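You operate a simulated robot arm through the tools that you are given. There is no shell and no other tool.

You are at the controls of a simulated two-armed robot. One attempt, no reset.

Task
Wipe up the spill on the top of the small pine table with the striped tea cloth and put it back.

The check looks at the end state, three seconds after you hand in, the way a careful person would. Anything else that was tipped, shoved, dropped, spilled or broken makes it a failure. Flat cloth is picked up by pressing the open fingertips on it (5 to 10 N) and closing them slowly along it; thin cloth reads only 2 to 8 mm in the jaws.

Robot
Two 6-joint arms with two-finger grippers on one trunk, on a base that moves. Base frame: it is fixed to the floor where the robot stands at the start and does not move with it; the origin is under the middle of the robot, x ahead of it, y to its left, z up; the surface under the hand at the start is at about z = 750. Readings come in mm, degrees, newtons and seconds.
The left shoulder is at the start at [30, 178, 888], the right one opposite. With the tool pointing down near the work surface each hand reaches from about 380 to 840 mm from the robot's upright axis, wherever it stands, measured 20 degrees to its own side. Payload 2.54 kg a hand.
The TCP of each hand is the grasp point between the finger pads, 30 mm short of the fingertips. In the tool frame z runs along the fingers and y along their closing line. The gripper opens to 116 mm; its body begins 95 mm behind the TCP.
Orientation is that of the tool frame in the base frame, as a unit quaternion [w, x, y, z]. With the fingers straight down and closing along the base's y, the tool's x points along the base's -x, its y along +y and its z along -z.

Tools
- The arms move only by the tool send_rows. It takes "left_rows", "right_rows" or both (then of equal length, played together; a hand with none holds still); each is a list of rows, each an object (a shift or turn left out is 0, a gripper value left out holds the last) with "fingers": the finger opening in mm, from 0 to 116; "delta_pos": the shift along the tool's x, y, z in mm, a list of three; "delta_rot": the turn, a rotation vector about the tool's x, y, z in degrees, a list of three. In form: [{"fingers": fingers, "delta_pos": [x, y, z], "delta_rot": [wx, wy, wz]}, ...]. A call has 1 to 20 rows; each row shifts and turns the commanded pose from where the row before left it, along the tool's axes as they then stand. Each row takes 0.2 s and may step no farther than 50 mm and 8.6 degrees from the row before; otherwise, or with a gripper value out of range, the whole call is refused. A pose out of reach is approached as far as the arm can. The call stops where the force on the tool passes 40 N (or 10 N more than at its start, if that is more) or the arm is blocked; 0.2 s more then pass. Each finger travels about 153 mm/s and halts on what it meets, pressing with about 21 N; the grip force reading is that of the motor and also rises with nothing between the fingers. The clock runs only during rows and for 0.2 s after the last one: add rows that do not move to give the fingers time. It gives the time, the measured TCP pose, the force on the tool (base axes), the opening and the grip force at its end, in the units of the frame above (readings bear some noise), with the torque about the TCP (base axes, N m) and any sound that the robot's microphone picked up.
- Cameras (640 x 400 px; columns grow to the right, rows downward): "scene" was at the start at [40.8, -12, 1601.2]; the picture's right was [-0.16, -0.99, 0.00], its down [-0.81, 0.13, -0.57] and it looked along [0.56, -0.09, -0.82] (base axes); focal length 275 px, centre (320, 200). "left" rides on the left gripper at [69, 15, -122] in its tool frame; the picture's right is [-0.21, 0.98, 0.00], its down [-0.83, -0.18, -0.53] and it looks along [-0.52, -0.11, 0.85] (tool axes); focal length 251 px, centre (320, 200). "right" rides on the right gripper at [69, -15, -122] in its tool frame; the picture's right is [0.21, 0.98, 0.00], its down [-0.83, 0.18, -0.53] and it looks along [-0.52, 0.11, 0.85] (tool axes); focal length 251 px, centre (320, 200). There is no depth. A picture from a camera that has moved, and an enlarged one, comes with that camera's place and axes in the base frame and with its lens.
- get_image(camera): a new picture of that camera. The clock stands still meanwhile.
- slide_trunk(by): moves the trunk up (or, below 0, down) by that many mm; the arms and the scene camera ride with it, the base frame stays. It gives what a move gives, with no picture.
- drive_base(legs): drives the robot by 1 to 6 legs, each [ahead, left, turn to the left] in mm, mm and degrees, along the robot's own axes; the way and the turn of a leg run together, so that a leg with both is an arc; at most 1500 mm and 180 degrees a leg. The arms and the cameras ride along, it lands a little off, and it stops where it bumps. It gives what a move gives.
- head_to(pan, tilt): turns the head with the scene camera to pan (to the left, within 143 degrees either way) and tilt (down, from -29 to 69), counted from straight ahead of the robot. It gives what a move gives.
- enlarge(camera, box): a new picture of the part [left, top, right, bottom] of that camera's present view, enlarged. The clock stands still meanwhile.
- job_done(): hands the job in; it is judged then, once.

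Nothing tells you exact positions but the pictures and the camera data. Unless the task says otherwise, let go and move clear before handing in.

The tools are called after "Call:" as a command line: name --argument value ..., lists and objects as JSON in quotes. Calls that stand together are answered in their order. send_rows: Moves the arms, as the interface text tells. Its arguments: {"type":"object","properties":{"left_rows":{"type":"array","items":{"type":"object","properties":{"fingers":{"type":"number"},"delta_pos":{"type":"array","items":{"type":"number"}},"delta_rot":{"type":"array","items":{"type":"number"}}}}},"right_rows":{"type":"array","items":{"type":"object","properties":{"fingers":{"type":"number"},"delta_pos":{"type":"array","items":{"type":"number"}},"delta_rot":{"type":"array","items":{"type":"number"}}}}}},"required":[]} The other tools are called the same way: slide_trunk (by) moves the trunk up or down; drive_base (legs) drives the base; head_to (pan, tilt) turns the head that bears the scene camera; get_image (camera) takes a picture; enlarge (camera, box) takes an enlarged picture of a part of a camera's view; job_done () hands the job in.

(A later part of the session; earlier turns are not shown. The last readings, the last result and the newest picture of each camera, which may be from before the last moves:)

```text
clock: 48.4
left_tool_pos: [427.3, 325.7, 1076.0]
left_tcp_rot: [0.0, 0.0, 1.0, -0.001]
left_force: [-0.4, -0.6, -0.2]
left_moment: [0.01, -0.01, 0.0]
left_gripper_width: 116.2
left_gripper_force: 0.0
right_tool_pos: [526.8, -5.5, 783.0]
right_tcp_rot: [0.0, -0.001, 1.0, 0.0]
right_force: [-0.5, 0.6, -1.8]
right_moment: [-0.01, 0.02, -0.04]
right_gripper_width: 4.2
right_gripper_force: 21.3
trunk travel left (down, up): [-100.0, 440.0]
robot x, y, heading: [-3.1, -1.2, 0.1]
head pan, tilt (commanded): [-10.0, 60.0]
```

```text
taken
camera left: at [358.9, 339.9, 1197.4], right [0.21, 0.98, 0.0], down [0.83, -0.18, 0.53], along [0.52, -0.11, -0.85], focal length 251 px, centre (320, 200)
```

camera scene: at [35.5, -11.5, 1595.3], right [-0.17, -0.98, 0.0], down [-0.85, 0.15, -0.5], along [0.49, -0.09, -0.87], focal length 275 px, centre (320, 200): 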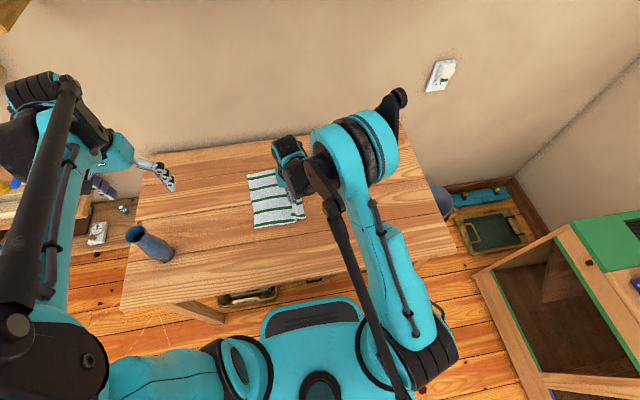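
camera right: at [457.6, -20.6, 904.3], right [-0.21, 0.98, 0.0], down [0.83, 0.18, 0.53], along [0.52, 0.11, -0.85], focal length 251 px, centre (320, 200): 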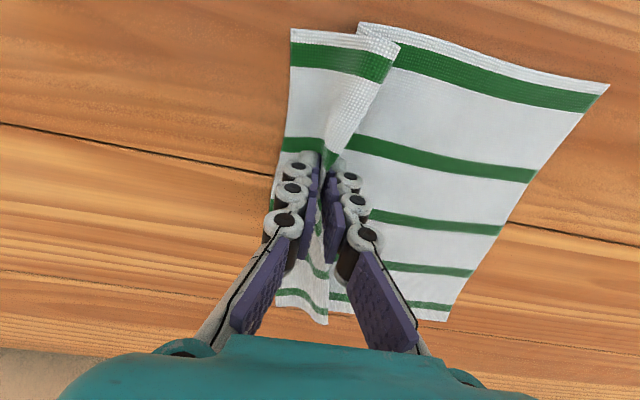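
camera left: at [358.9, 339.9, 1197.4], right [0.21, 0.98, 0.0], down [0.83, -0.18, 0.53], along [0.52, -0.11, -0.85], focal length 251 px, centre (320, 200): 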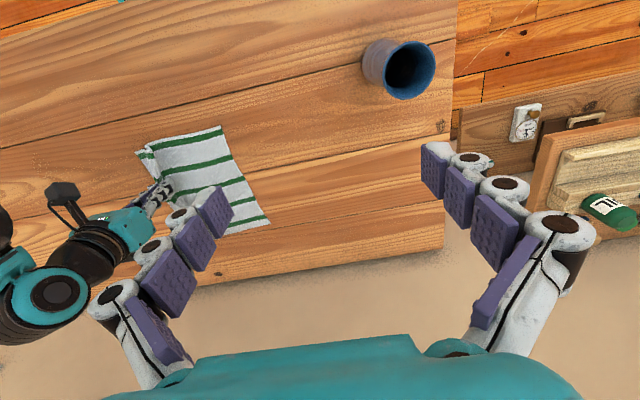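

Dragging works well, with the cloth trailing flat. I'll continue over the spill area.

Call:
send_rows --right_rows '[{"delta_pos": [5.5, -14, 0]}, {"delta_pos": [5.5, -14, 0]}, {"delta_pos": [5.5, -14, 0]}, {"delta_pos": [5.5, -14, 0]}, {"delta_pos": [5.5, -14, 0]}, {"delta_pos": [5.5, -14, 0]}, {"delta_pos": [5.5, -14, 0]}, {"delta_pos": [5.5, -14, 0]}, {"delta_pos": [5.5, -14, 0]}, {"delta_pos": [5.5, -14, 1]}, {"delta_pos": [5.5, -14, 1]}, {"delta_pos": [5.5, -14, 0]}, {"delta_pos": [5.5, -14, 0]}, {"delta_pos": [5.5, -14, 0]}, {}]'

Call:
get_image --camera "right"

Call:
get_image --camera "scene"

```text
clock: 51.6
left_tool_pos: [427.6, 325.4, 1074.4]
left_tcp_rot: [0.0, 0.0, 1.0, 0.0]
left_force: [-0.3, -0.1, 1.0]
left_moment: [-0.01, -0.01, 0.01]
left_gripper_width: 116.1
left_gripper_force: 0.0
right_tool_pos: [451.1, -200.2, 782.4]
right_tcp_rot: [0.001, 0.001, 1.0, -0.001]
right_force: [0.3, -0.3, -1.7]
right_moment: [-0.01, 0.02, -0.01]
right_gripper_width: 4.6
right_gripper_force: 22.3
trunk travel left (down, up): [-100.0, 440.0]
robot x, y, heading: [-1.9, -0.3, -0.0]
head pan, tilt (commanded): [-10.0, 60.0]
```

```text
taken
camera right: at [381.5, -215.2, 903.4], right [-0.21, 0.98, 0.0], down [0.83, 0.18, 0.53], along [0.52, 0.11, -0.85], focal length 251 px, centre (320, 200)
```

right: 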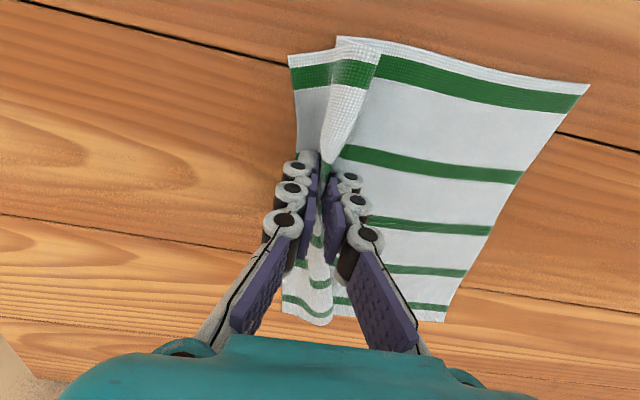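

```text
taken
camera scene: at [35.6, -11.8, 1595.3], right [-0.17, -0.98, 0.0], down [-0.85, 0.15, -0.5], along [0.49, -0.09, -0.87], focal length 275 px, centre (320, 200)
```

scene: 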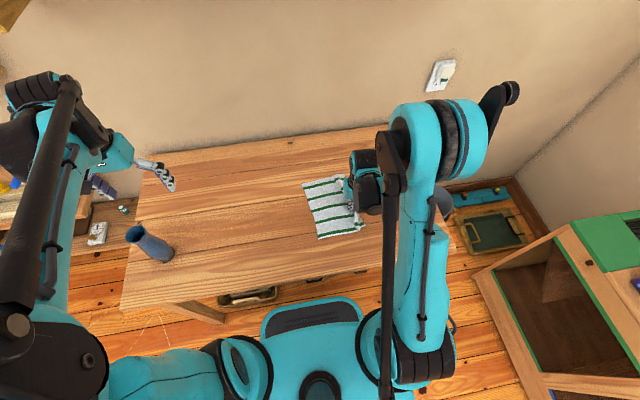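

The grip is over the spill at (451, −200). I'll lower gently for contact pressure and then make wiping strokes.

Call:
send_rows --right_rows '[{"delta_pos": [0, 0, 1]}, {}]'

Call:
send_rows --right_rows '[{"delta_pos": [0, 0, 1]}, {}]'

```text
clock: 52.2
left_tool_pos: [428.5, 324.8, 1074.4]
left_tcp_rot: [0.0, 0.001, 1.0, 0.0]
left_force: [-0.1, 0.0, 0.5]
left_moment: [0.0, 0.0, 0.01]
left_gripper_width: 116.0
left_gripper_force: 0.0
right_tool_pos: [451.7, -199.9, 780.5]
right_tcp_rot: [0.0, 0.0, 1.0, 0.0]
right_force: [0.0, -0.5, 0.0]
right_moment: [-0.07, 0.0, -0.01]
right_gripper_width: 3.1
right_gripper_force: 18.2
trunk travel left (down, up): [-100.0, 440.0]
robot x, y, heading: [-0.2, 3.5, 0.1]
head pan, tilt (commanded): [-10.0, 60.0]
```

```text
clock: 52.8
left_tool_pos: [428.3, 325.1, 1074.8]
left_tcp_rot: [0.0, 0.001, 1.0, 0.0]
left_force: [-0.7, -0.6, 0.2]
left_moment: [0.04, 0.01, 0.02]
left_gripper_width: 116.0
left_gripper_force: 0.0
right_tool_pos: [449.3, -201.0, 779.7]
right_tcp_rot: [0.0, 0.0, 1.0, 0.0]
right_force: [-0.6, -0.5, -1.0]
right_moment: [0.02, -0.01, 0.02]
right_gripper_width: 2.5
right_gripper_force: 18.1
trunk travel left (down, up): [-100.0, 440.0]
robot x, y, heading: [-1.0, 3.2, -0.0]
head pan, tilt (commanded): [-10.0, 60.0]
```

Call:
send_rows --right_rows '[{"delta_pos": [0, 0, 0.7]}, {}]'

Call:
send_rows --right_rows '[{"delta_pos": [0, 0, 0.7]}, {}]'

Call:
enlarge --camera "right" --box '[200, 100, 440, 250]'

```text
clock: 53.4
left_tool_pos: [426.3, 326.0, 1075.6]
left_tcp_rot: [0.001, 0.0, 1.0, 0.0]
left_force: [0.1, -0.4, 0.3]
left_moment: [0.01, -0.05, 0.0]
left_gripper_width: 116.0
left_gripper_force: 0.1
right_tool_pos: [449.4, -200.4, 779.9]
right_tcp_rot: [0.001, 0.0, 1.0, -0.001]
right_force: [0.0, 0.9, 4.3]
right_moment: [0.69, 0.04, -0.01]
right_gripper_width: 1.1
right_gripper_force: 17.4
trunk travel left (down, up): [-100.0, 440.0]
robot x, y, heading: [0.1, 0.4, -0.1]
head pan, tilt (commanded): [-10.0, 60.0]
```

```text
clock: 54.0
left_tool_pos: [425.8, 325.2, 1076.3]
left_tcp_rot: [0.001, 0.0, 1.0, 0.001]
left_force: [-0.1, 0.6, 1.0]
left_moment: [-0.02, -0.01, 0.01]
left_gripper_width: 116.2
left_gripper_force: 0.0
right_tool_pos: [448.7, -200.8, 778.6]
right_tcp_rot: [0.001, 0.0, 1.0, -0.001]
right_force: [0.8, -5.5, 27.9]
right_moment: [-0.09, 0.01, 0.02]
right_gripper_width: 2.8
right_gripper_force: 19.1
trunk travel left (down, up): [-100.0, 440.0]
robot x, y, heading: [-2.6, -4.9, 0.2]
head pan, tilt (commanded): [-10.0, 60.0]
```

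```text
2.67 times, centred on (320, 175) of right
camera zoom: at [378.9, -214.9, 899.8], right [-0.21, 0.98, 0.0], down [0.82, 0.18, 0.54], along [0.52, 0.11, -0.84], focal length 670 px, centre (320, 267)
```

zoom: 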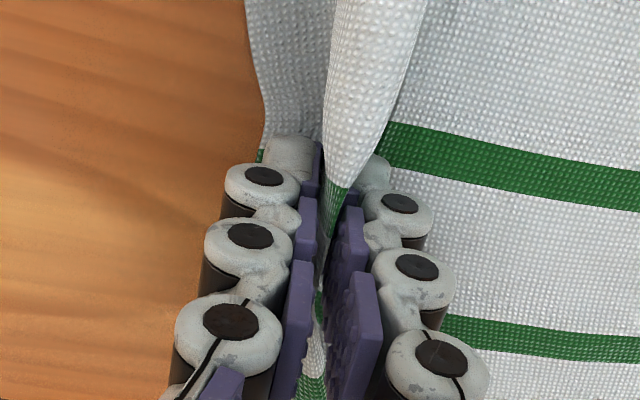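

Contact gives a steep force rise (28 N); I'll ease up half a millimetre to about 8 N and make strokes along x while stepping in −y.

Call:
send_rows --right_rows '[{"delta_pos": [0, 0, -0.5]}, {"delta_pos": [-8, 0, 0]}, {"delta_pos": [-10, 0, 0]}, {"delta_pos": [-12, 0, 0]}, {"delta_pos": [-12, -2, 0]}, {"delta_pos": [-10, -4, 0]}, {}]'

Call:
get_image --camera "right"

```text
clock: 55.6
left_tool_pos: [426.1, 324.6, 1075.2]
left_tcp_rot: [0.0, 0.0, 1.0, 0.0]
left_force: [0.4, 0.2, -0.6]
left_moment: [0.0, -0.01, 0.02]
left_gripper_width: 116.1
left_gripper_force: 0.1
right_tool_pos: [501.9, -207.2, 779.1]
right_tcp_rot: [0.001, 0.0, 1.0, 0.0]
right_force: [-0.6, -4.0, 31.7]
right_moment: [-0.28, 0.03, 0.0]
right_gripper_width: 4.4
right_gripper_force: 22.6
trunk travel left (down, up): [-100.0, 440.0]
robot x, y, heading: [2.8, -1.4, 0.0]
head pan, tilt (commanded): [-10.0, 60.0]
```

```text
taken
camera right: at [432.9, -221.3, 900.0], right [-0.21, 0.98, 0.0], down [0.82, 0.18, 0.54], along [0.52, 0.11, -0.84], focal length 251 px, centre (320, 200)
```

right: 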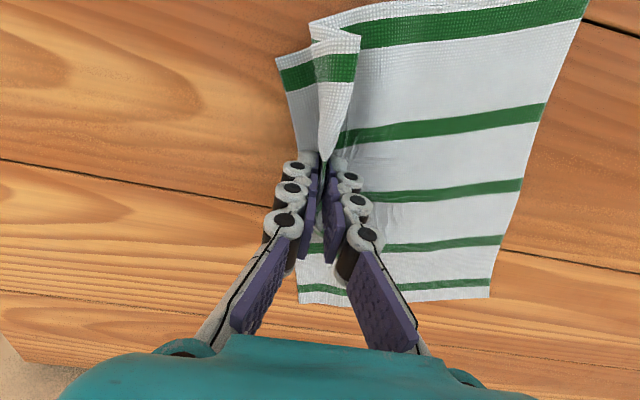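

Force is still high (32 N), so I'll raise 1 mm and stroke back toward the robot.

Call:
send_rows --right_rows '[{"delta_pos": [0, 0, -1.0]}, {"delta_pos": [10, -3, 0]}, {"delta_pos": [12, -3, 0]}, {"delta_pos": [12, -3, 0]}, {"delta_pos": [12, -3, 0]}, {"delta_pos": [12, -3, 0]}, {"delta_pos": [12, -3, 0]}, {"delta_pos": [12, -3, 0]}, {"delta_pos": [10, -3, 0]}, {}]'

Call:
get_image --camera "right"

Call:
get_image --camera "scene"

```text
clock: 57.8
left_tool_pos: [427.1, 324.6, 1075.8]
left_tcp_rot: [0.0, -0.001, 1.0, 0.0]
left_force: [0.4, 0.5, 0.1]
left_moment: [-0.01, 0.01, -0.02]
left_gripper_width: 115.8
left_gripper_force: 0.2
right_tool_pos: [412.2, -231.6, 779.0]
right_tcp_rot: [0.0, 0.0, 1.0, 0.0]
right_force: [0.4, 0.3, 5.1]
right_moment: [-0.15, 0.01, 0.03]
right_gripper_width: 3.4
right_gripper_force: 25.6
trunk travel left (down, up): [-100.0, 440.0]
robot x, y, heading: [0.9, -3.5, 0.2]
head pan, tilt (commanded): [-10.0, 60.0]
```

```text
taken
camera right: at [342.5, -245.3, 900.3], right [-0.21, 0.98, 0.0], down [0.83, 0.18, 0.53], along [0.52, 0.11, -0.85], focal length 251 px, centre (320, 200)
```

right: 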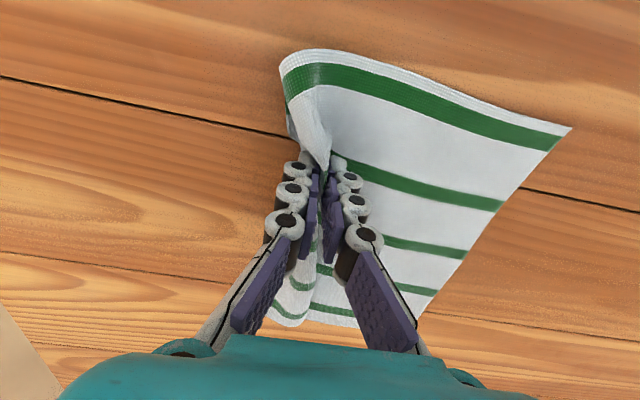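

```text
taken
camera scene: at [34.9, -11.7, 1595.3], right [-0.17, -0.98, 0.0], down [-0.85, 0.15, -0.5], along [0.49, -0.09, -0.87], focal length 275 px, centre (320, 200)
```

scene: 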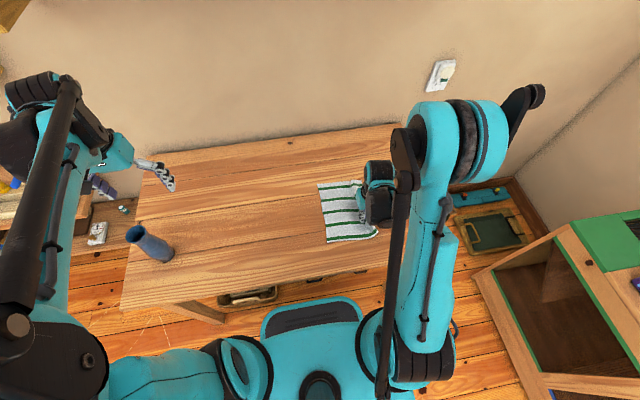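

Contact force is 5 N. Another pair of strokes, moving further in −y.

Call:
send_rows --right_rows '[{"delta_pos": [-10, -2, 0]}, {"delta_pos": [-12, -2, 0]}, {"delta_pos": [-12, -2, 0]}, {"delta_pos": [-12, -2, 0]}, {"delta_pos": [-12, -2, 0]}, {"delta_pos": [-12, -2, 0]}, {"delta_pos": [-12, -3, 0]}, {"delta_pos": [-10, -4, 0]}, {}]'

Call:
send_rows --right_rows '[{"delta_pos": [0, -4, -0.5]}, {"delta_pos": [10, -3, 0]}, {"delta_pos": [12, -3, 0]}, {"delta_pos": [12, -3, 0]}, {"delta_pos": [12, -3, 0]}, {"delta_pos": [12, -3, 0]}, {"delta_pos": [12, -3, 0]}, {"delta_pos": [12, -3, 0]}, {"delta_pos": [8, -3, 0]}, {}]'

Call:
get_image --camera "right"

Call:
get_image --camera "scene"

```text
clock: 59.8
left_tool_pos: [428.3, 324.8, 1076.0]
left_tcp_rot: [0.0, 0.0, 1.0, -0.001]
left_force: [0.4, 0.8, -0.2]
left_moment: [0.0, -0.04, -0.02]
left_gripper_width: 116.0
left_gripper_force: 0.1
right_tool_pos: [502.4, -250.4, 780.9]
right_tcp_rot: [0.0, 0.0, 1.0, 0.0]
right_force: [0.0, -0.5, 0.7]
right_moment: [-0.03, 0.0, 0.0]
right_gripper_width: 3.7
right_gripper_force: 19.3
trunk travel left (down, up): [-100.0, 440.0]
robot x, y, heading: [0.7, 3.9, -0.1]
head pan, tilt (commanded): [-10.0, 60.0]
```

```text
clock: 62.0
left_tool_pos: [428.4, 325.9, 1075.5]
left_tcp_rot: [-0.001, 0.0, 1.0, 0.0]
left_force: [0.1, 1.0, -0.9]
left_moment: [0.02, -0.02, 0.03]
left_gripper_width: 116.1
left_gripper_force: 0.2
right_tool_pos: [412.0, -276.8, 780.6]
right_tcp_rot: [0.0, 0.001, 1.0, 0.0]
right_force: [0.3, 0.2, -2.0]
right_moment: [-0.02, -0.03, -0.02]
right_gripper_width: 4.3
right_gripper_force: 26.8
trunk travel left (down, up): [-100.0, 440.0]
robot x, y, heading: [1.6, -0.7, -0.0]
head pan, tilt (commanded): [-10.0, 60.0]
```

```text
taken
camera right: at [342.5, -292.3, 902.6], right [-0.21, 0.98, 0.0], down [0.83, 0.18, 0.53], along [0.52, 0.11, -0.85], focal length 251 px, centre (320, 200)
```

right: 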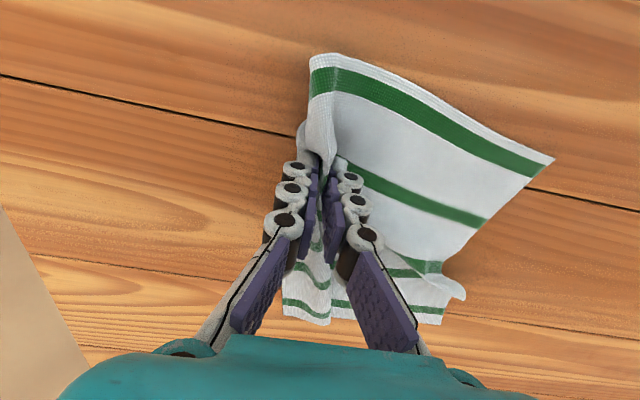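

```text
taken
camera scene: at [35.5, -11.7, 1595.3], right [-0.17, -0.98, 0.0], down [-0.85, 0.15, -0.5], along [0.49, -0.09, -0.87], focal length 275 px, centre (320, 200)
```

scene: 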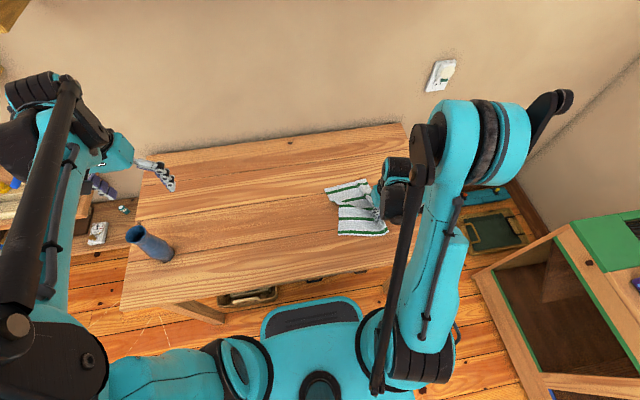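

The cloth has a crosswise fold now. I'll drag it a bit further in −y to pull it flat, then look at it and at the wiped wood.

Call:
send_rows --right_rows '[{"delta_pos": [-4, -10, -1]}, {"delta_pos": [-6, -12, 0]}, {"delta_pos": [-6, -12, 0]}, {"delta_pos": [-6, -12, 0]}, {"delta_pos": [-6, -12, 0]}, {"delta_pos": [-6, -12, 0]}, {"delta_pos": [-6, -12, 0]}, {"delta_pos": [-4, -12, 0]}, {}]'

Call:
enlarge --camera "scene" --box '[280, 150, 440, 250]'

Call:
get_image --camera "right"

```text
clock: 64.0
left_tool_pos: [427.9, 325.7, 1075.1]
left_tcp_rot: [0.0, 0.001, 1.0, 0.0]
left_force: [-1.2, -0.7, 0.0]
left_moment: [0.04, 0.03, 0.04]
left_gripper_width: 116.3
left_gripper_force: 0.0
right_tool_pos: [456.7, -374.4, 780.7]
right_tcp_rot: [0.0, 0.0, 1.0, -0.001]
right_force: [-0.2, -0.6, 3.8]
right_moment: [0.15, -0.04, 0.0]
right_gripper_width: 0.9
right_gripper_force: 18.4
trunk travel left (down, up): [-100.0, 440.0]
robot x, y, heading: [-0.3, -2.7, 0.0]
head pan, tilt (commanded): [-10.0, 60.0]
```

```text
4.00 times, centred on (360, 200) of scene
camera zoom: at [35.4, -11.6, 1595.3], right [-0.17, -0.98, 0.0], down [-0.85, 0.15, -0.5], along [0.49, -0.09, -0.87], focal length 1099 px, centre (160, 200)
```

zoom: 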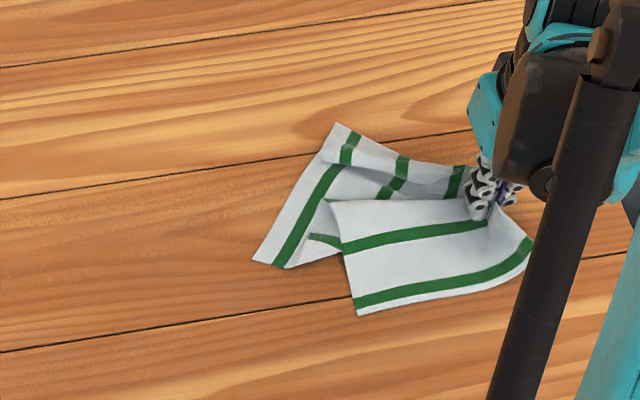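

```text
taken
camera right: at [387.1, -388.1, 902.1], right [-0.21, 0.98, 0.0], down [0.83, 0.18, 0.53], along [0.52, 0.11, -0.85], focal length 251 px, centre (320, 200)
```

right: 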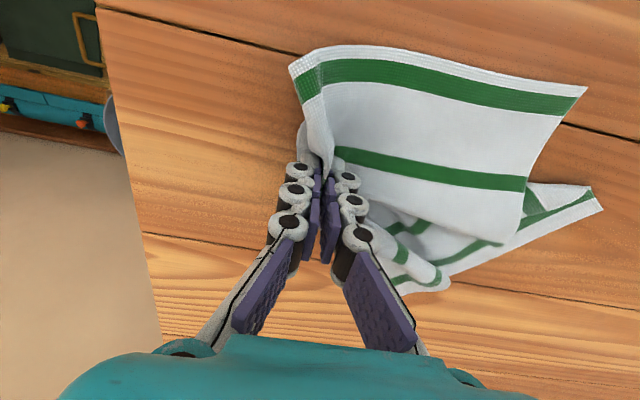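

The cloth has folded over on itself. I'll lift it clear to inspect the wiped area, then sort the cloth out.

Call:
send_rows --right_rows '[{"delta_pos": [0, 0, -10]}, {"delta_pos": [0, 0, -15]}, {"delta_pos": [0, 0, -15]}, {"delta_pos": [0, 0, -15]}, {"delta_pos": [0, 0, -15]}, {"delta_pos": [0, 0, -15]}, {"delta_pos": [0, 0, -15]}, {"delta_pos": [0, 0, -15]}, {"delta_pos": [0, 0, -15]}, {"delta_pos": [0, 0, -15]}, {"delta_pos": [0, 0, -15]}, {"delta_pos": [0, 0, -15]}, {"delta_pos": [0, 0, -15]}, {}]'

Call:
get_image --camera "right"

Call:
get_image --camera "scene"

Call:
enlarge --camera "scene" --box '[290, 170, 418, 250]'

```text
clock: 67.0
left_tool_pos: [427.5, 325.4, 1074.5]
left_tcp_rot: [0.0, 0.001, 1.0, 0.001]
left_force: [0.1, -0.8, 0.6]
left_moment: [0.04, 0.02, -0.03]
left_gripper_width: 115.9
left_gripper_force: 0.1
right_tool_pos: [457.7, -372.3, 972.3]
right_tcp_rot: [0.0, 0.0, 1.0, 0.0]
right_force: [0.2, 0.3, 3.2]
right_moment: [0.02, -0.05, -0.03]
right_gripper_width: 1.0
right_gripper_force: 20.3
trunk travel left (down, up): [-100.0, 440.0]
robot x, y, heading: [-5.8, -0.7, -0.1]
head pan, tilt (commanded): [-10.0, 60.0]
```

```text
taken
camera right: at [388.0, -386.1, 1093.1], right [-0.21, 0.98, 0.0], down [0.83, 0.18, 0.53], along [0.52, 0.11, -0.85], focal length 251 px, centre (320, 200)
```

right: 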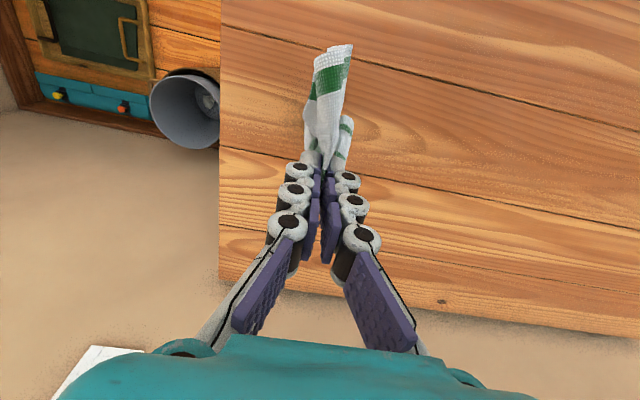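

```text
taken
camera scene: at [35.6, -12.0, 1595.3], right [-0.17, -0.98, 0.0], down [-0.85, 0.15, -0.5], along [0.49, -0.09, -0.87], focal length 275 px, centre (320, 200)
```

scene: 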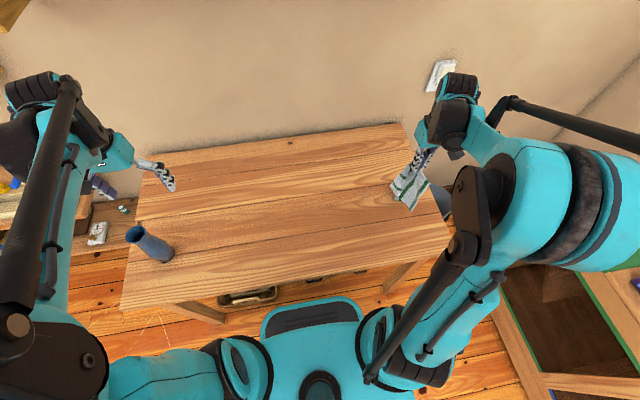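

```text
5.00 times, centred on (354, 210) of scene
camera zoom: at [35.6, -12.0, 1595.3], right [-0.17, -0.98, 0.0], down [-0.85, 0.15, -0.5], along [0.49, -0.09, -0.87], focal length 1374 px, centre (150, 150)
```

zoom: 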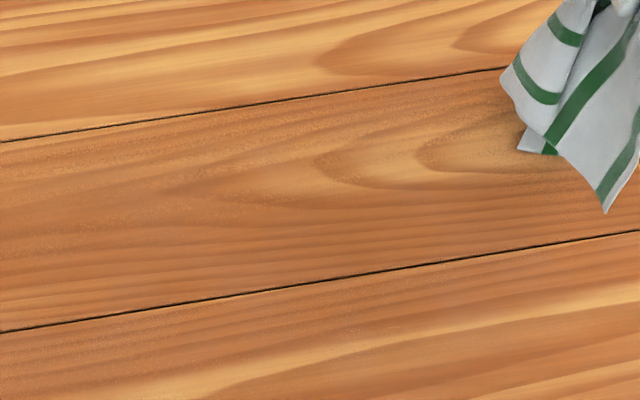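

The cloth is still held. I'll compare the wiped area with my earlier identical zooms.

Call:
enlarge --camera "scene" --box '[320, 190, 384, 230]'

Call:
enlarge --camera "scene" --box '[290, 180, 418, 260]'

Call:
enlarge --camera "scene" --box '[280, 185, 344, 225]'

```text
10.00 times, centred on (352, 210) of scene
camera zoom: at [35.6, -12.0, 1595.3], right [-0.17, -0.98, 0.0], down [-0.85, 0.15, -0.5], along [0.49, -0.09, -0.87], focal length 2748 px, centre (0, 100)
```

zoom: 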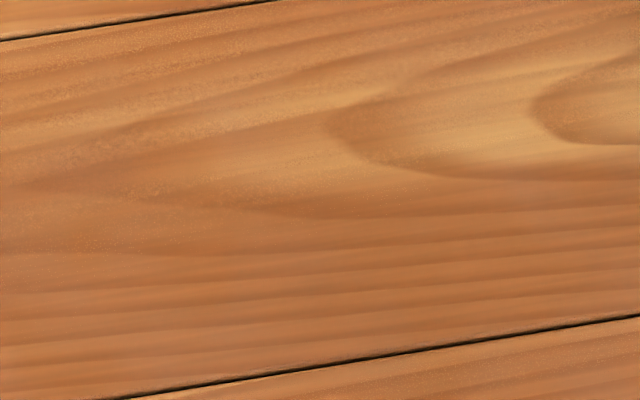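

```text
5.00 times, centred on (354, 220) of scene
camera zoom: at [35.6, -12.0, 1595.3], right [-0.17, -0.98, 0.0], down [-0.85, 0.15, -0.5], along [0.49, -0.09, -0.87], focal length 1374 px, centre (150, 100)
```

zoom: 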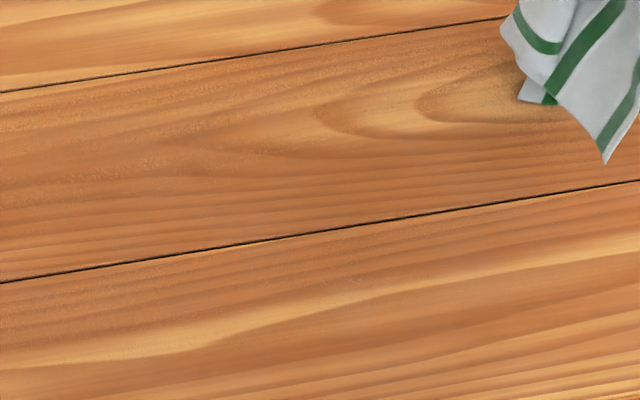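

```text
10.00 times, centred on (312, 205) of scene
camera zoom: at [35.6, -12.0, 1595.3], right [-0.17, -0.98, 0.0], down [-0.85, 0.15, -0.5], along [0.49, -0.09, -0.87], focal length 2748 px, centre (400, 150)
```

zoom: 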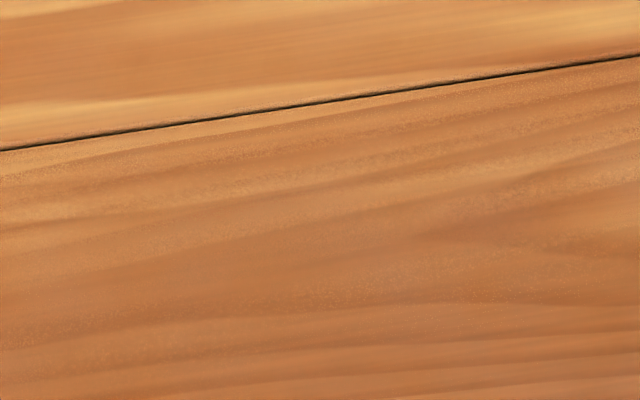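

The grain is now continuous where it was smudged before, so the spill looks wiped. I'll check with the left camera from the same pose as before.

Call:
send_rows --left_rows '[{"delta_pos": [0, -35, 11]}, {"delta_pos": [0, -35, 11]}, {"delta_pos": [0, -35, 11]}, {"delta_pos": [0, -35, 11]}, {"delta_pos": [0, -35, 11]}, {"delta_pos": [0, -35, 11]}, {"delta_pos": [0, -37, 12]}, {}]'

Call:
enlarge --camera "left" --box '[0, 40, 320, 240]'

Call:
enlarge --camera "left" --box '[60, 70, 220, 170]'

Call:
get_image --camera "left"

```text
clock: 68.8
left_tool_pos: [426.3, 74.8, 993.1]
left_tcp_rot: [0.0, 0.0, 1.0, 0.0]
left_force: [-0.3, 0.8, 0.4]
left_moment: [-0.01, -0.01, 0.02]
left_gripper_width: 116.4
left_gripper_force: 0.0
right_tool_pos: [457.2, -371.1, 972.4]
right_tcp_rot: [0.0, 0.0, 1.0, 0.0]
right_force: [0.3, 0.5, 0.5]
right_moment: [0.0, 0.0, 0.01]
right_gripper_width: 3.7
right_gripper_force: 18.9
trunk travel left (down, up): [-100.0, 440.0]
robot x, y, heading: [-3.1, 0.5, -0.0]
head pan, tilt (commanded): [-10.0, 60.0]
```

```text
2.00 times, centred on (160, 140) of left
camera zoom: at [357.5, 90.4, 1115.9], right [0.21, 0.98, 0.0], down [0.83, -0.18, 0.53], along [0.52, -0.11, -0.85], focal length 503 px, centre (640, 320)
```

zoom: 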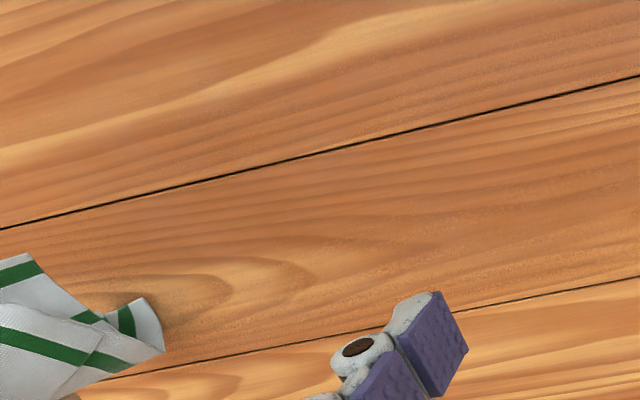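

```text
4.00 times, centred on (140, 120) of left
camera zoom: at [357.5, 90.4, 1115.9], right [0.21, 0.98, 0.0], down [0.83, -0.18, 0.53], along [0.52, -0.11, -0.85], focal length 1006 px, centre (1040, 520)
```

zoom: 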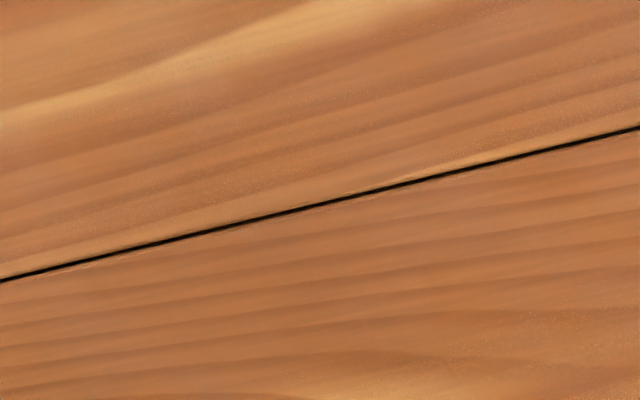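

```text
taken
camera left: at [357.5, 90.4, 1115.9], right [0.21, 0.98, 0.0], down [0.83, -0.18, 0.53], along [0.52, -0.11, -0.85], focal length 251 px, centre (320, 200)
```

left: 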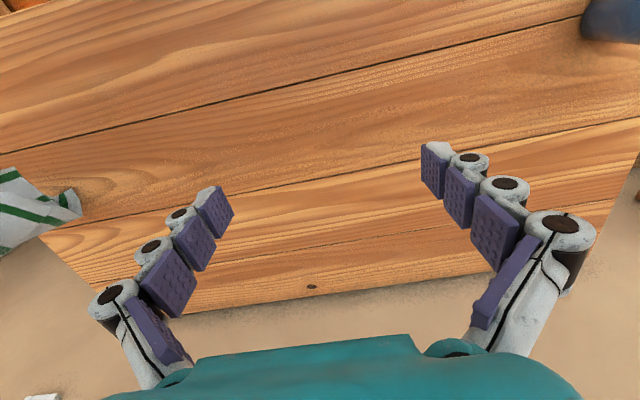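

The previous marks are gone. I'll take one closer look with the left camera over the wiped region and around it for leftovers.

Call:
send_rows --left_rows '[{"delta_pos": [8, -30, 15]}, {"delta_pos": [8, -32, 15]}, {"delta_pos": [8, -32, 15]}, {"delta_pos": [8, -32, 15]}, {"delta_pos": [8, -32, 15]}, {"delta_pos": [6, -32, 15]}, {}]' --right_rows '[{"delta_pos": [0, -10, 0]}, {"delta_pos": [0, -10, 0]}, {"delta_pos": [0, -10, 0]}, {}, {}, {}, {}]'

Call:
get_image --camera "left"

Call:
enlarge --camera "left" --box '[120, 50, 440, 250]'

Call:
get_image --camera "scene"

```text
clock: 70.4
left_tool_pos: [377.6, -115.3, 905.8]
left_tcp_rot: [0.001, -0.001, 1.0, 0.0]
left_force: [-0.3, 0.1, -0.4]
left_moment: [-0.02, 0.01, -0.02]
left_gripper_width: 116.0
left_gripper_force: 0.1
right_tool_pos: [456.5, -402.3, 971.8]
right_tcp_rot: [0.0, 0.0, 1.0, 0.0]
right_force: [-0.2, 0.6, 2.9]
right_moment: [0.02, -0.03, 0.0]
right_gripper_width: 1.1
right_gripper_force: 16.8
trunk travel left (down, up): [-100.0, 440.0]
robot x, y, heading: [0.5, -1.4, 0.1]
head pan, tilt (commanded): [-10.0, 60.0]
```

```text
taken
camera left: at [309.1, -100.0, 1027.9], right [0.21, 0.98, 0.0], down [0.83, -0.18, 0.53], along [0.52, -0.11, -0.85], focal length 251 px, centre (320, 200)
```

left: 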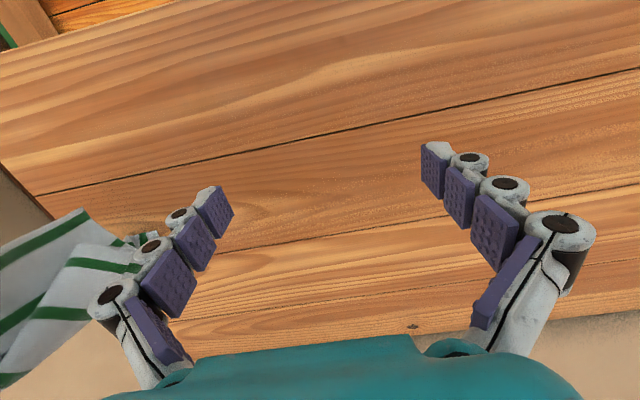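

```text
2.00 times, centred on (280, 150) of left
camera zoom: at [309.1, -100.0, 1027.9], right [0.21, 0.98, 0.0], down [0.83, -0.18, 0.53], along [0.52, -0.11, -0.85], focal length 503 px, centre (400, 300)
```

zoom: 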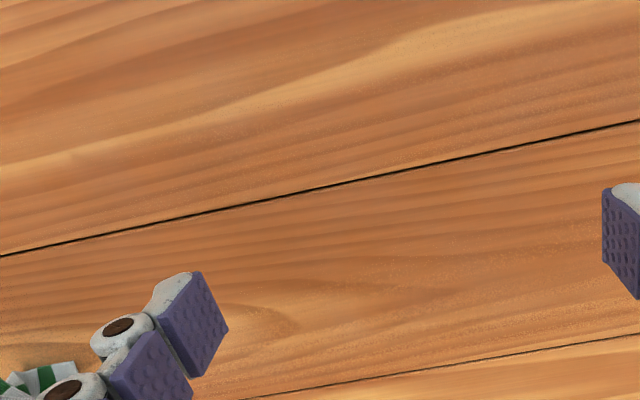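

```text
taken
camera scene: at [35.3, -11.4, 1595.3], right [-0.17, -0.98, 0.0], down [-0.85, 0.15, -0.5], along [0.49, -0.09, -0.87], focal length 275 px, centre (320, 200)
```

scene: 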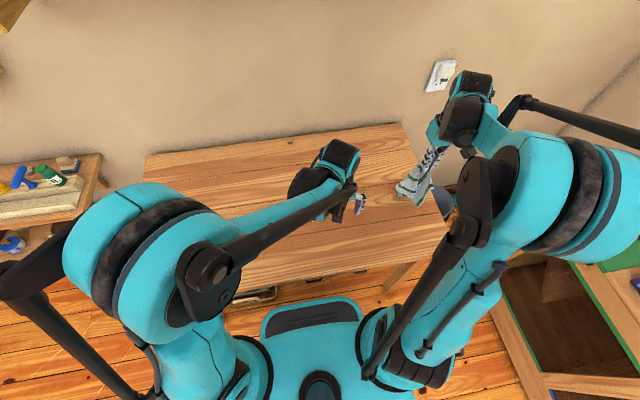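

The wiped area looks clean. A slight irregularity shows near (348, −297); I'll zoom there and compare with earlier views.

Call:
enlarge --camera "left" --box '[100, 80, 228, 160]'

Call:
enlarge --camera "left" --box '[200, 130, 328, 210]'

Call:
enlarge --camera "left" --box '[300, 130, 428, 210]'

Call:
enlarge --camera "left" --box '[220, 200, 348, 280]'

```text
5.00 times, centred on (164, 120) of left
camera zoom: at [309.1, -100.0, 1027.9], right [0.21, 0.98, 0.0], down [0.83, -0.18, 0.53], along [0.52, -0.11, -0.85], focal length 1257 px, centre (1100, 600)
```

zoom: 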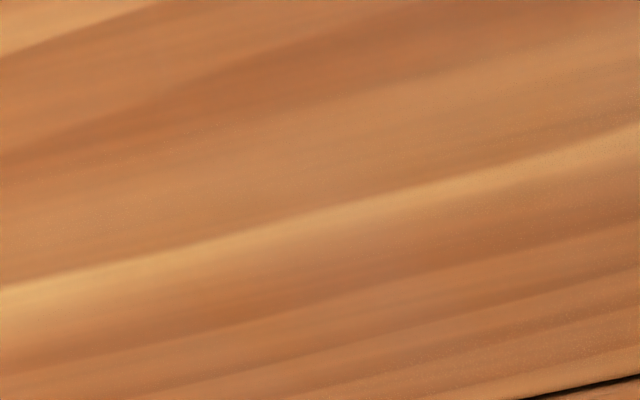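

```text
5.00 times, centred on (264, 170) of left
camera zoom: at [309.1, -100.0, 1027.9], right [0.21, 0.98, 0.0], down [0.83, -0.18, 0.53], along [0.52, -0.11, -0.85], focal length 1257 px, centre (600, 350)
```

zoom: 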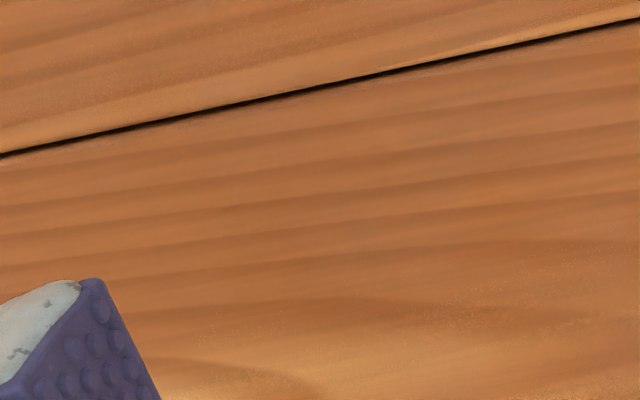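

```text
5.00 times, centred on (364, 170) of left
camera zoom: at [309.1, -100.0, 1027.9], right [0.21, 0.98, 0.0], down [0.83, -0.18, 0.53], along [0.52, -0.11, -0.85], focal length 1257 px, centre (100, 350)
```

zoom: 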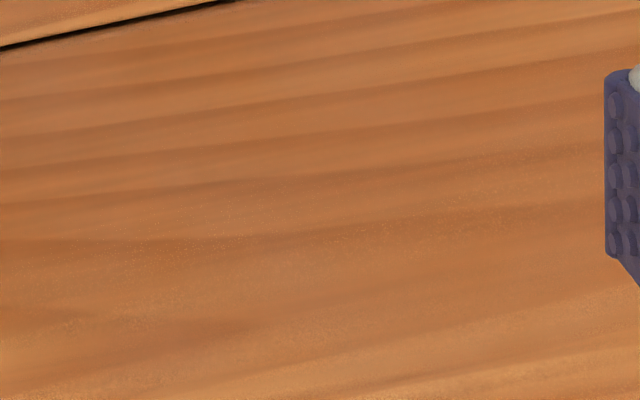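

```text
5.00 times, centred on (284, 240) of left
camera zoom: at [309.1, -100.0, 1027.9], right [0.21, 0.98, 0.0], down [0.83, -0.18, 0.53], along [0.52, -0.11, -0.85], focal length 1257 px, centre (500, 0)
```

zoom: 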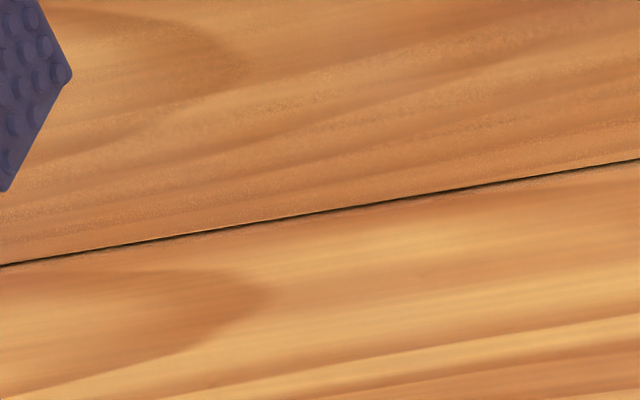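

No residue visible. For good measure I'll lay the cloth again with one more pass over the area. First the left hand retreats and the right hand carries the hanging cloth to the left of the spill.

Call:
send_rows --left_rows '[{"delta_pos": [-6, 40, -15]}, {"delta_pos": [-6, 40, -15]}, {"delta_pos": [-6, 40, -15]}, {"delta_pos": [-6, 40, -15]}, {"delta_pos": [-6, 40, -15]}, {"delta_pos": [-6, 40, -15]}, {"delta_pos": [-6, 40, -15]}, {"delta_pos": [-6, 40, -15]}, {"delta_pos": [0, 40, -15]}, {"delta_pos": [0, 40, -15]}, {"delta_pos": [0, 35, -15]}, {}]'

Call:
send_rows --right_rows '[{"delta_pos": [0, 0, -20]}, {"delta_pos": [0, 15, -20]}, {"delta_pos": [-2, 25, 0]}, {"delta_pos": [-2, 30, 0]}, {"delta_pos": [-2, 30, 0]}, {"delta_pos": [-2, 30, 0]}, {"delta_pos": [-2, 30, 0]}, {"delta_pos": [-2, 30, 0]}, {"delta_pos": [-2, 30, 0]}, {"delta_pos": [-2, 30, 0]}, {"delta_pos": [-2, 30, 0]}, {"delta_pos": [-2, 30, 0]}, {"delta_pos": [-2, 30, 0]}, {"delta_pos": [-2, 20, 0]}, {}, {}]'

Call:
get_image --camera "scene"

Call:
get_image --camera "left"

```text
clock: 73.0
left_tool_pos: [427.5, 321.2, 1070.2]
left_tcp_rot: [0.0, 0.0, 1.0, 0.0]
left_force: [-0.3, 0.2, -0.3]
left_moment: [0.04, 0.04, 0.03]
left_gripper_width: 116.0
left_gripper_force: 0.1
right_tool_pos: [457.1, -401.5, 970.9]
right_tcp_rot: [0.0, 0.0, 1.0, 0.0]
right_force: [0.0, -0.4, 0.1]
right_moment: [-0.01, -0.02, 0.02]
right_gripper_width: 0.0
right_gripper_force: 20.8
trunk travel left (down, up): [-100.0, 440.0]
robot x, y, heading: [1.2, -1.1, 0.0]
head pan, tilt (commanded): [-10.0, 60.0]
```

```text
clock: 76.4
left_tool_pos: [428.0, 320.9, 1070.2]
left_tcp_rot: [0.0, 0.0, 1.0, 0.0]
left_force: [-0.5, -0.3, 0.3]
left_moment: [-0.03, -0.01, 0.01]
left_gripper_width: 115.9
left_gripper_force: 0.1
right_tool_pos: [482.0, -40.0, 1011.4]
right_tcp_rot: [-0.001, 0.0, 1.0, 0.001]
right_force: [0.5, -0.5, 0.1]
right_moment: [0.02, 0.02, -0.03]
right_gripper_width: 0.0
right_gripper_force: 21.3
trunk travel left (down, up): [-100.0, 440.0]
robot x, y, heading: [2.2, 2.0, -0.0]
head pan, tilt (commanded): [-10.0, 60.0]
```

```text
taken
camera scene: at [35.5, -11.7, 1595.3], right [-0.17, -0.98, 0.0], down [-0.85, 0.15, -0.5], along [0.49, -0.09, -0.87], focal length 275 px, centre (320, 200)
```

scene: 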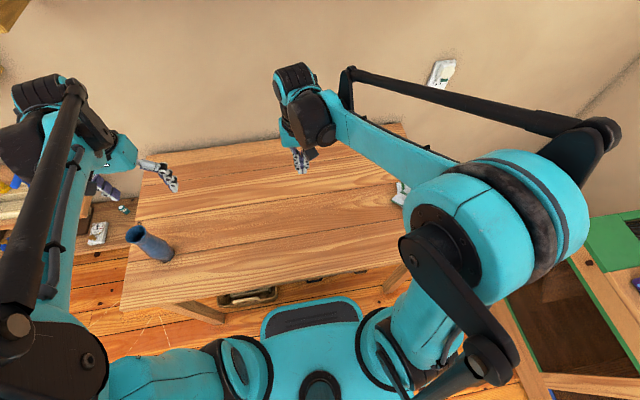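

```text
taken
camera left: at [359.4, 335.9, 1192.7], right [0.21, 0.98, 0.0], down [0.83, -0.18, 0.53], along [0.52, -0.11, -0.85], focal length 251 px, centre (320, 200)
```

left: 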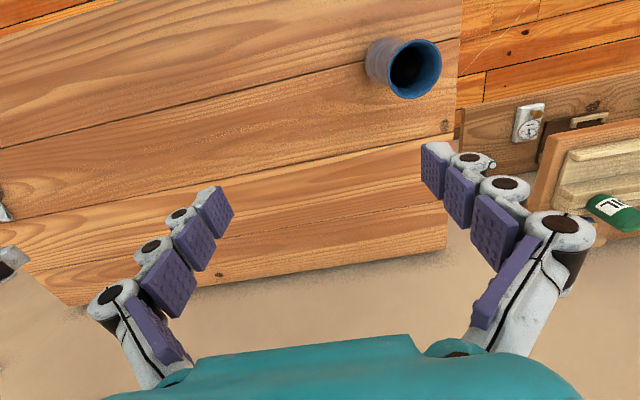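

The cloth slipped out of the fingers and dropped onto the table's right part, near (456, −400). I'll open the right hand, move over and look at how it lies.

Call:
send_rows --right_rows '[{"fingers": 116, "delta_pos": [8, -30, 0]}, {"delta_pos": [8, -40, 0]}, {"delta_pos": [10, -40, 0]}, {"delta_pos": [10, -40, 0]}, {"delta_pos": [10, -40, 0]}, {"delta_pos": [10, -40, 0]}, {"delta_pos": [10, -40, 0]}, {"delta_pos": [10, -40, 0]}, {"delta_pos": [10, -40, 0]}, {}]'

Call:
get_image --camera "right"

Call:
get_image --camera "scene"

Call:
enlarge --camera "scene" --box '[350, 140, 478, 220]'

```text
clock: 78.6
left_tool_pos: [429.2, 320.6, 1070.4]
left_tcp_rot: [0.0, 0.0, 1.0, 0.0]
left_force: [-0.3, 0.0, 0.2]
left_moment: [-0.03, 0.03, -0.02]
left_gripper_width: 116.2
left_gripper_force: 0.0
right_tool_pos: [389.6, -393.1, 1011.4]
right_tcp_rot: [0.0, 0.001, 1.0, 0.0]
right_force: [0.0, 1.0, 0.3]
right_moment: [-0.01, 0.02, 0.03]
right_gripper_width: 115.9
right_gripper_force: 0.1
trunk travel left (down, up): [-100.0, 440.0]
robot x, y, heading: [-4.9, -3.2, 0.1]
head pan, tilt (commanded): [-10.0, 60.0]
```

```text
taken
camera right: at [319.7, -408.2, 1132.7], right [-0.21, 0.98, 0.0], down [0.83, 0.18, 0.53], along [0.52, 0.11, -0.85], focal length 251 px, centre (320, 200)
```

right: 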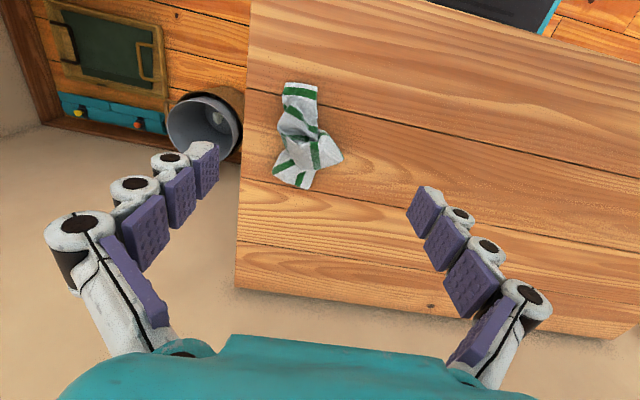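

```text
taken
camera scene: at [35.5, -11.2, 1595.3], right [-0.17, -0.98, 0.0], down [-0.85, 0.15, -0.5], along [0.49, -0.09, -0.87], focal length 275 px, centre (320, 200)
```

scene: 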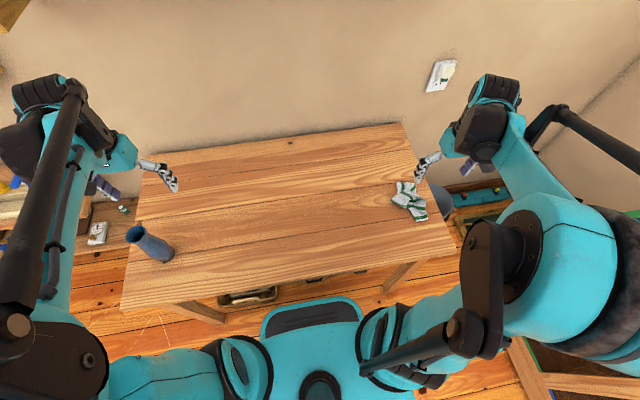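

```text
5.00 times, centred on (414, 180) of scene
camera zoom: at [35.5, -11.2, 1595.3], right [-0.17, -0.98, 0.0], down [-0.85, 0.15, -0.5], along [0.49, -0.09, -0.87], focal length 1374 px, centre (-150, 300)
```

zoom: 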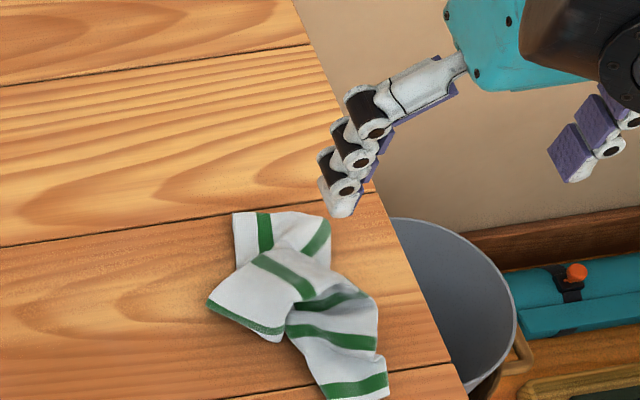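

The cloth lies crumpled at about (445, −405), well on the table. I'll look closely to find corners to grip.

Call:
enlarge --camera "right" --box '[240, 70, 400, 170]'

Call:
enlarge --camera "scene" --box '[370, 170, 450, 220]'

Call:
enlarge --camera "right" --box '[260, 70, 360, 200]'

```text
4.00 times, centred on (320, 120) of right
camera zoom: at [319.7, -408.2, 1132.7], right [-0.21, 0.98, 0.0], down [0.83, 0.18, 0.53], along [0.52, 0.11, -0.85], focal length 1006 px, centre (320, 520)
```

zoom: 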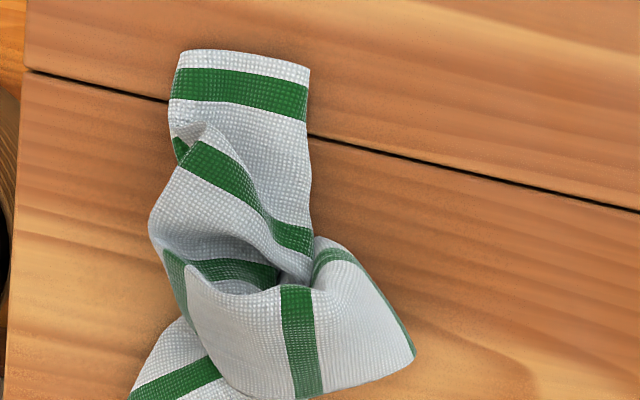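

```text
8.00 times, centred on (410, 195) of scene
camera zoom: at [35.5, -11.2, 1595.3], right [-0.17, -0.98, 0.0], down [-0.85, 0.15, -0.5], along [0.49, -0.09, -0.87], focal length 2199 px, centre (-400, 240)
```

zoom: 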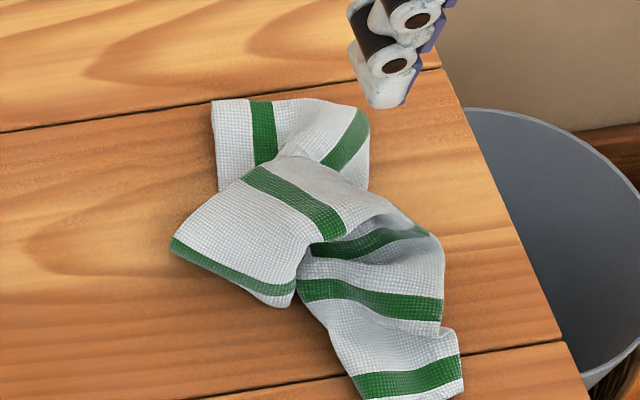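

```text
3.08 times, centred on (310, 135) of right
camera zoom: at [319.7, -408.2, 1132.7], right [-0.21, 0.98, 0.0], down [0.83, 0.18, 0.53], along [0.52, 0.11, -0.85], focal length 774 px, centre (351, 400)
```

zoom: 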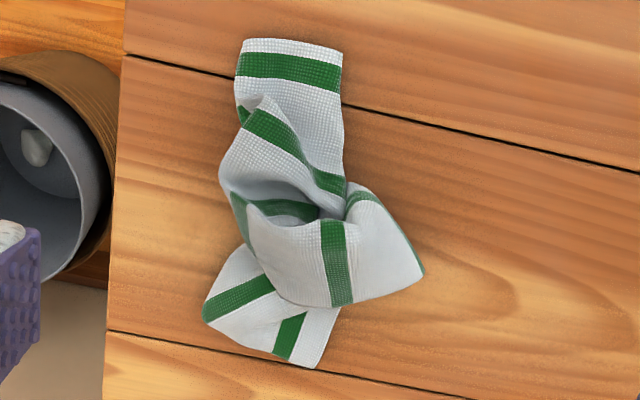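

The cloth is bunched into a strip. I'll bring the right camera closer to identify corners and hems.

Call:
send_rows --right_rows '[{"delta_pos": [10, 0, 26]}, {"delta_pos": [10, 0, 26]}, {"delta_pos": [10, 0, 26]}, {"delta_pos": [8, 0, 26]}, {}]'

Call:
get_image --camera "right"

Call:
enlarge --camera "right" --box '[220, 100, 420, 225]'

```text
clock: 79.8
left_tool_pos: [427.9, 321.4, 1070.7]
left_tcp_rot: [0.001, 0.0, 1.0, 0.001]
left_force: [0.3, 0.4, 0.5]
left_moment: [-0.01, 0.0, -0.02]
left_gripper_width: 116.1
left_gripper_force: 0.1
right_tool_pos: [355.3, -393.6, 907.7]
right_tcp_rot: [0.0, 0.0, 1.0, 0.0]
right_force: [0.4, -0.2, 0.4]
right_moment: [-0.01, -0.03, 0.0]
right_gripper_width: 115.9
right_gripper_force: 0.1
trunk travel left (down, up): [-100.0, 440.0]
robot x, y, heading: [0.5, 3.0, -0.2]
head pan, tilt (commanded): [-10.0, 60.0]
```

```text
taken
camera right: at [286.2, -408.1, 1028.8], right [-0.21, 0.98, 0.0], down [0.83, 0.18, 0.53], along [0.52, 0.11, -0.85], focal length 251 px, centre (320, 200)
```

right: 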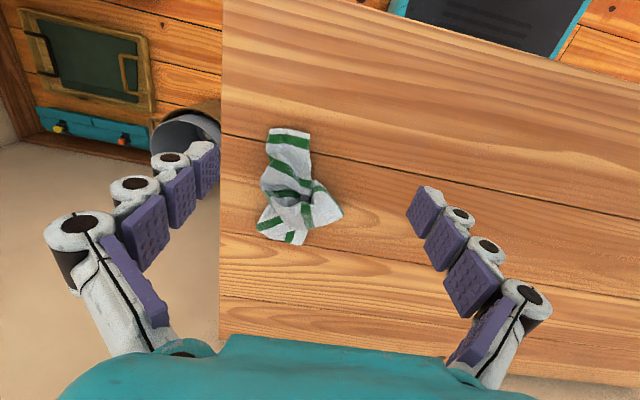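

```text
3.20 times, centred on (320, 162) of right
camera zoom: at [286.2, -408.1, 1028.8], right [-0.21, 0.98, 0.0], down [0.83, 0.18, 0.53], along [0.52, 0.11, -0.85], focal length 805 px, centre (320, 320)
```

zoom: 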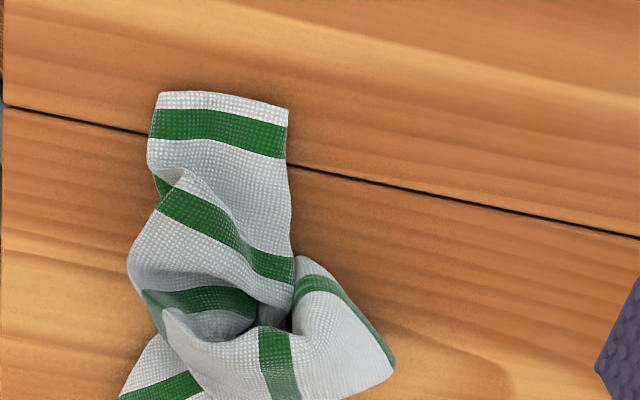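

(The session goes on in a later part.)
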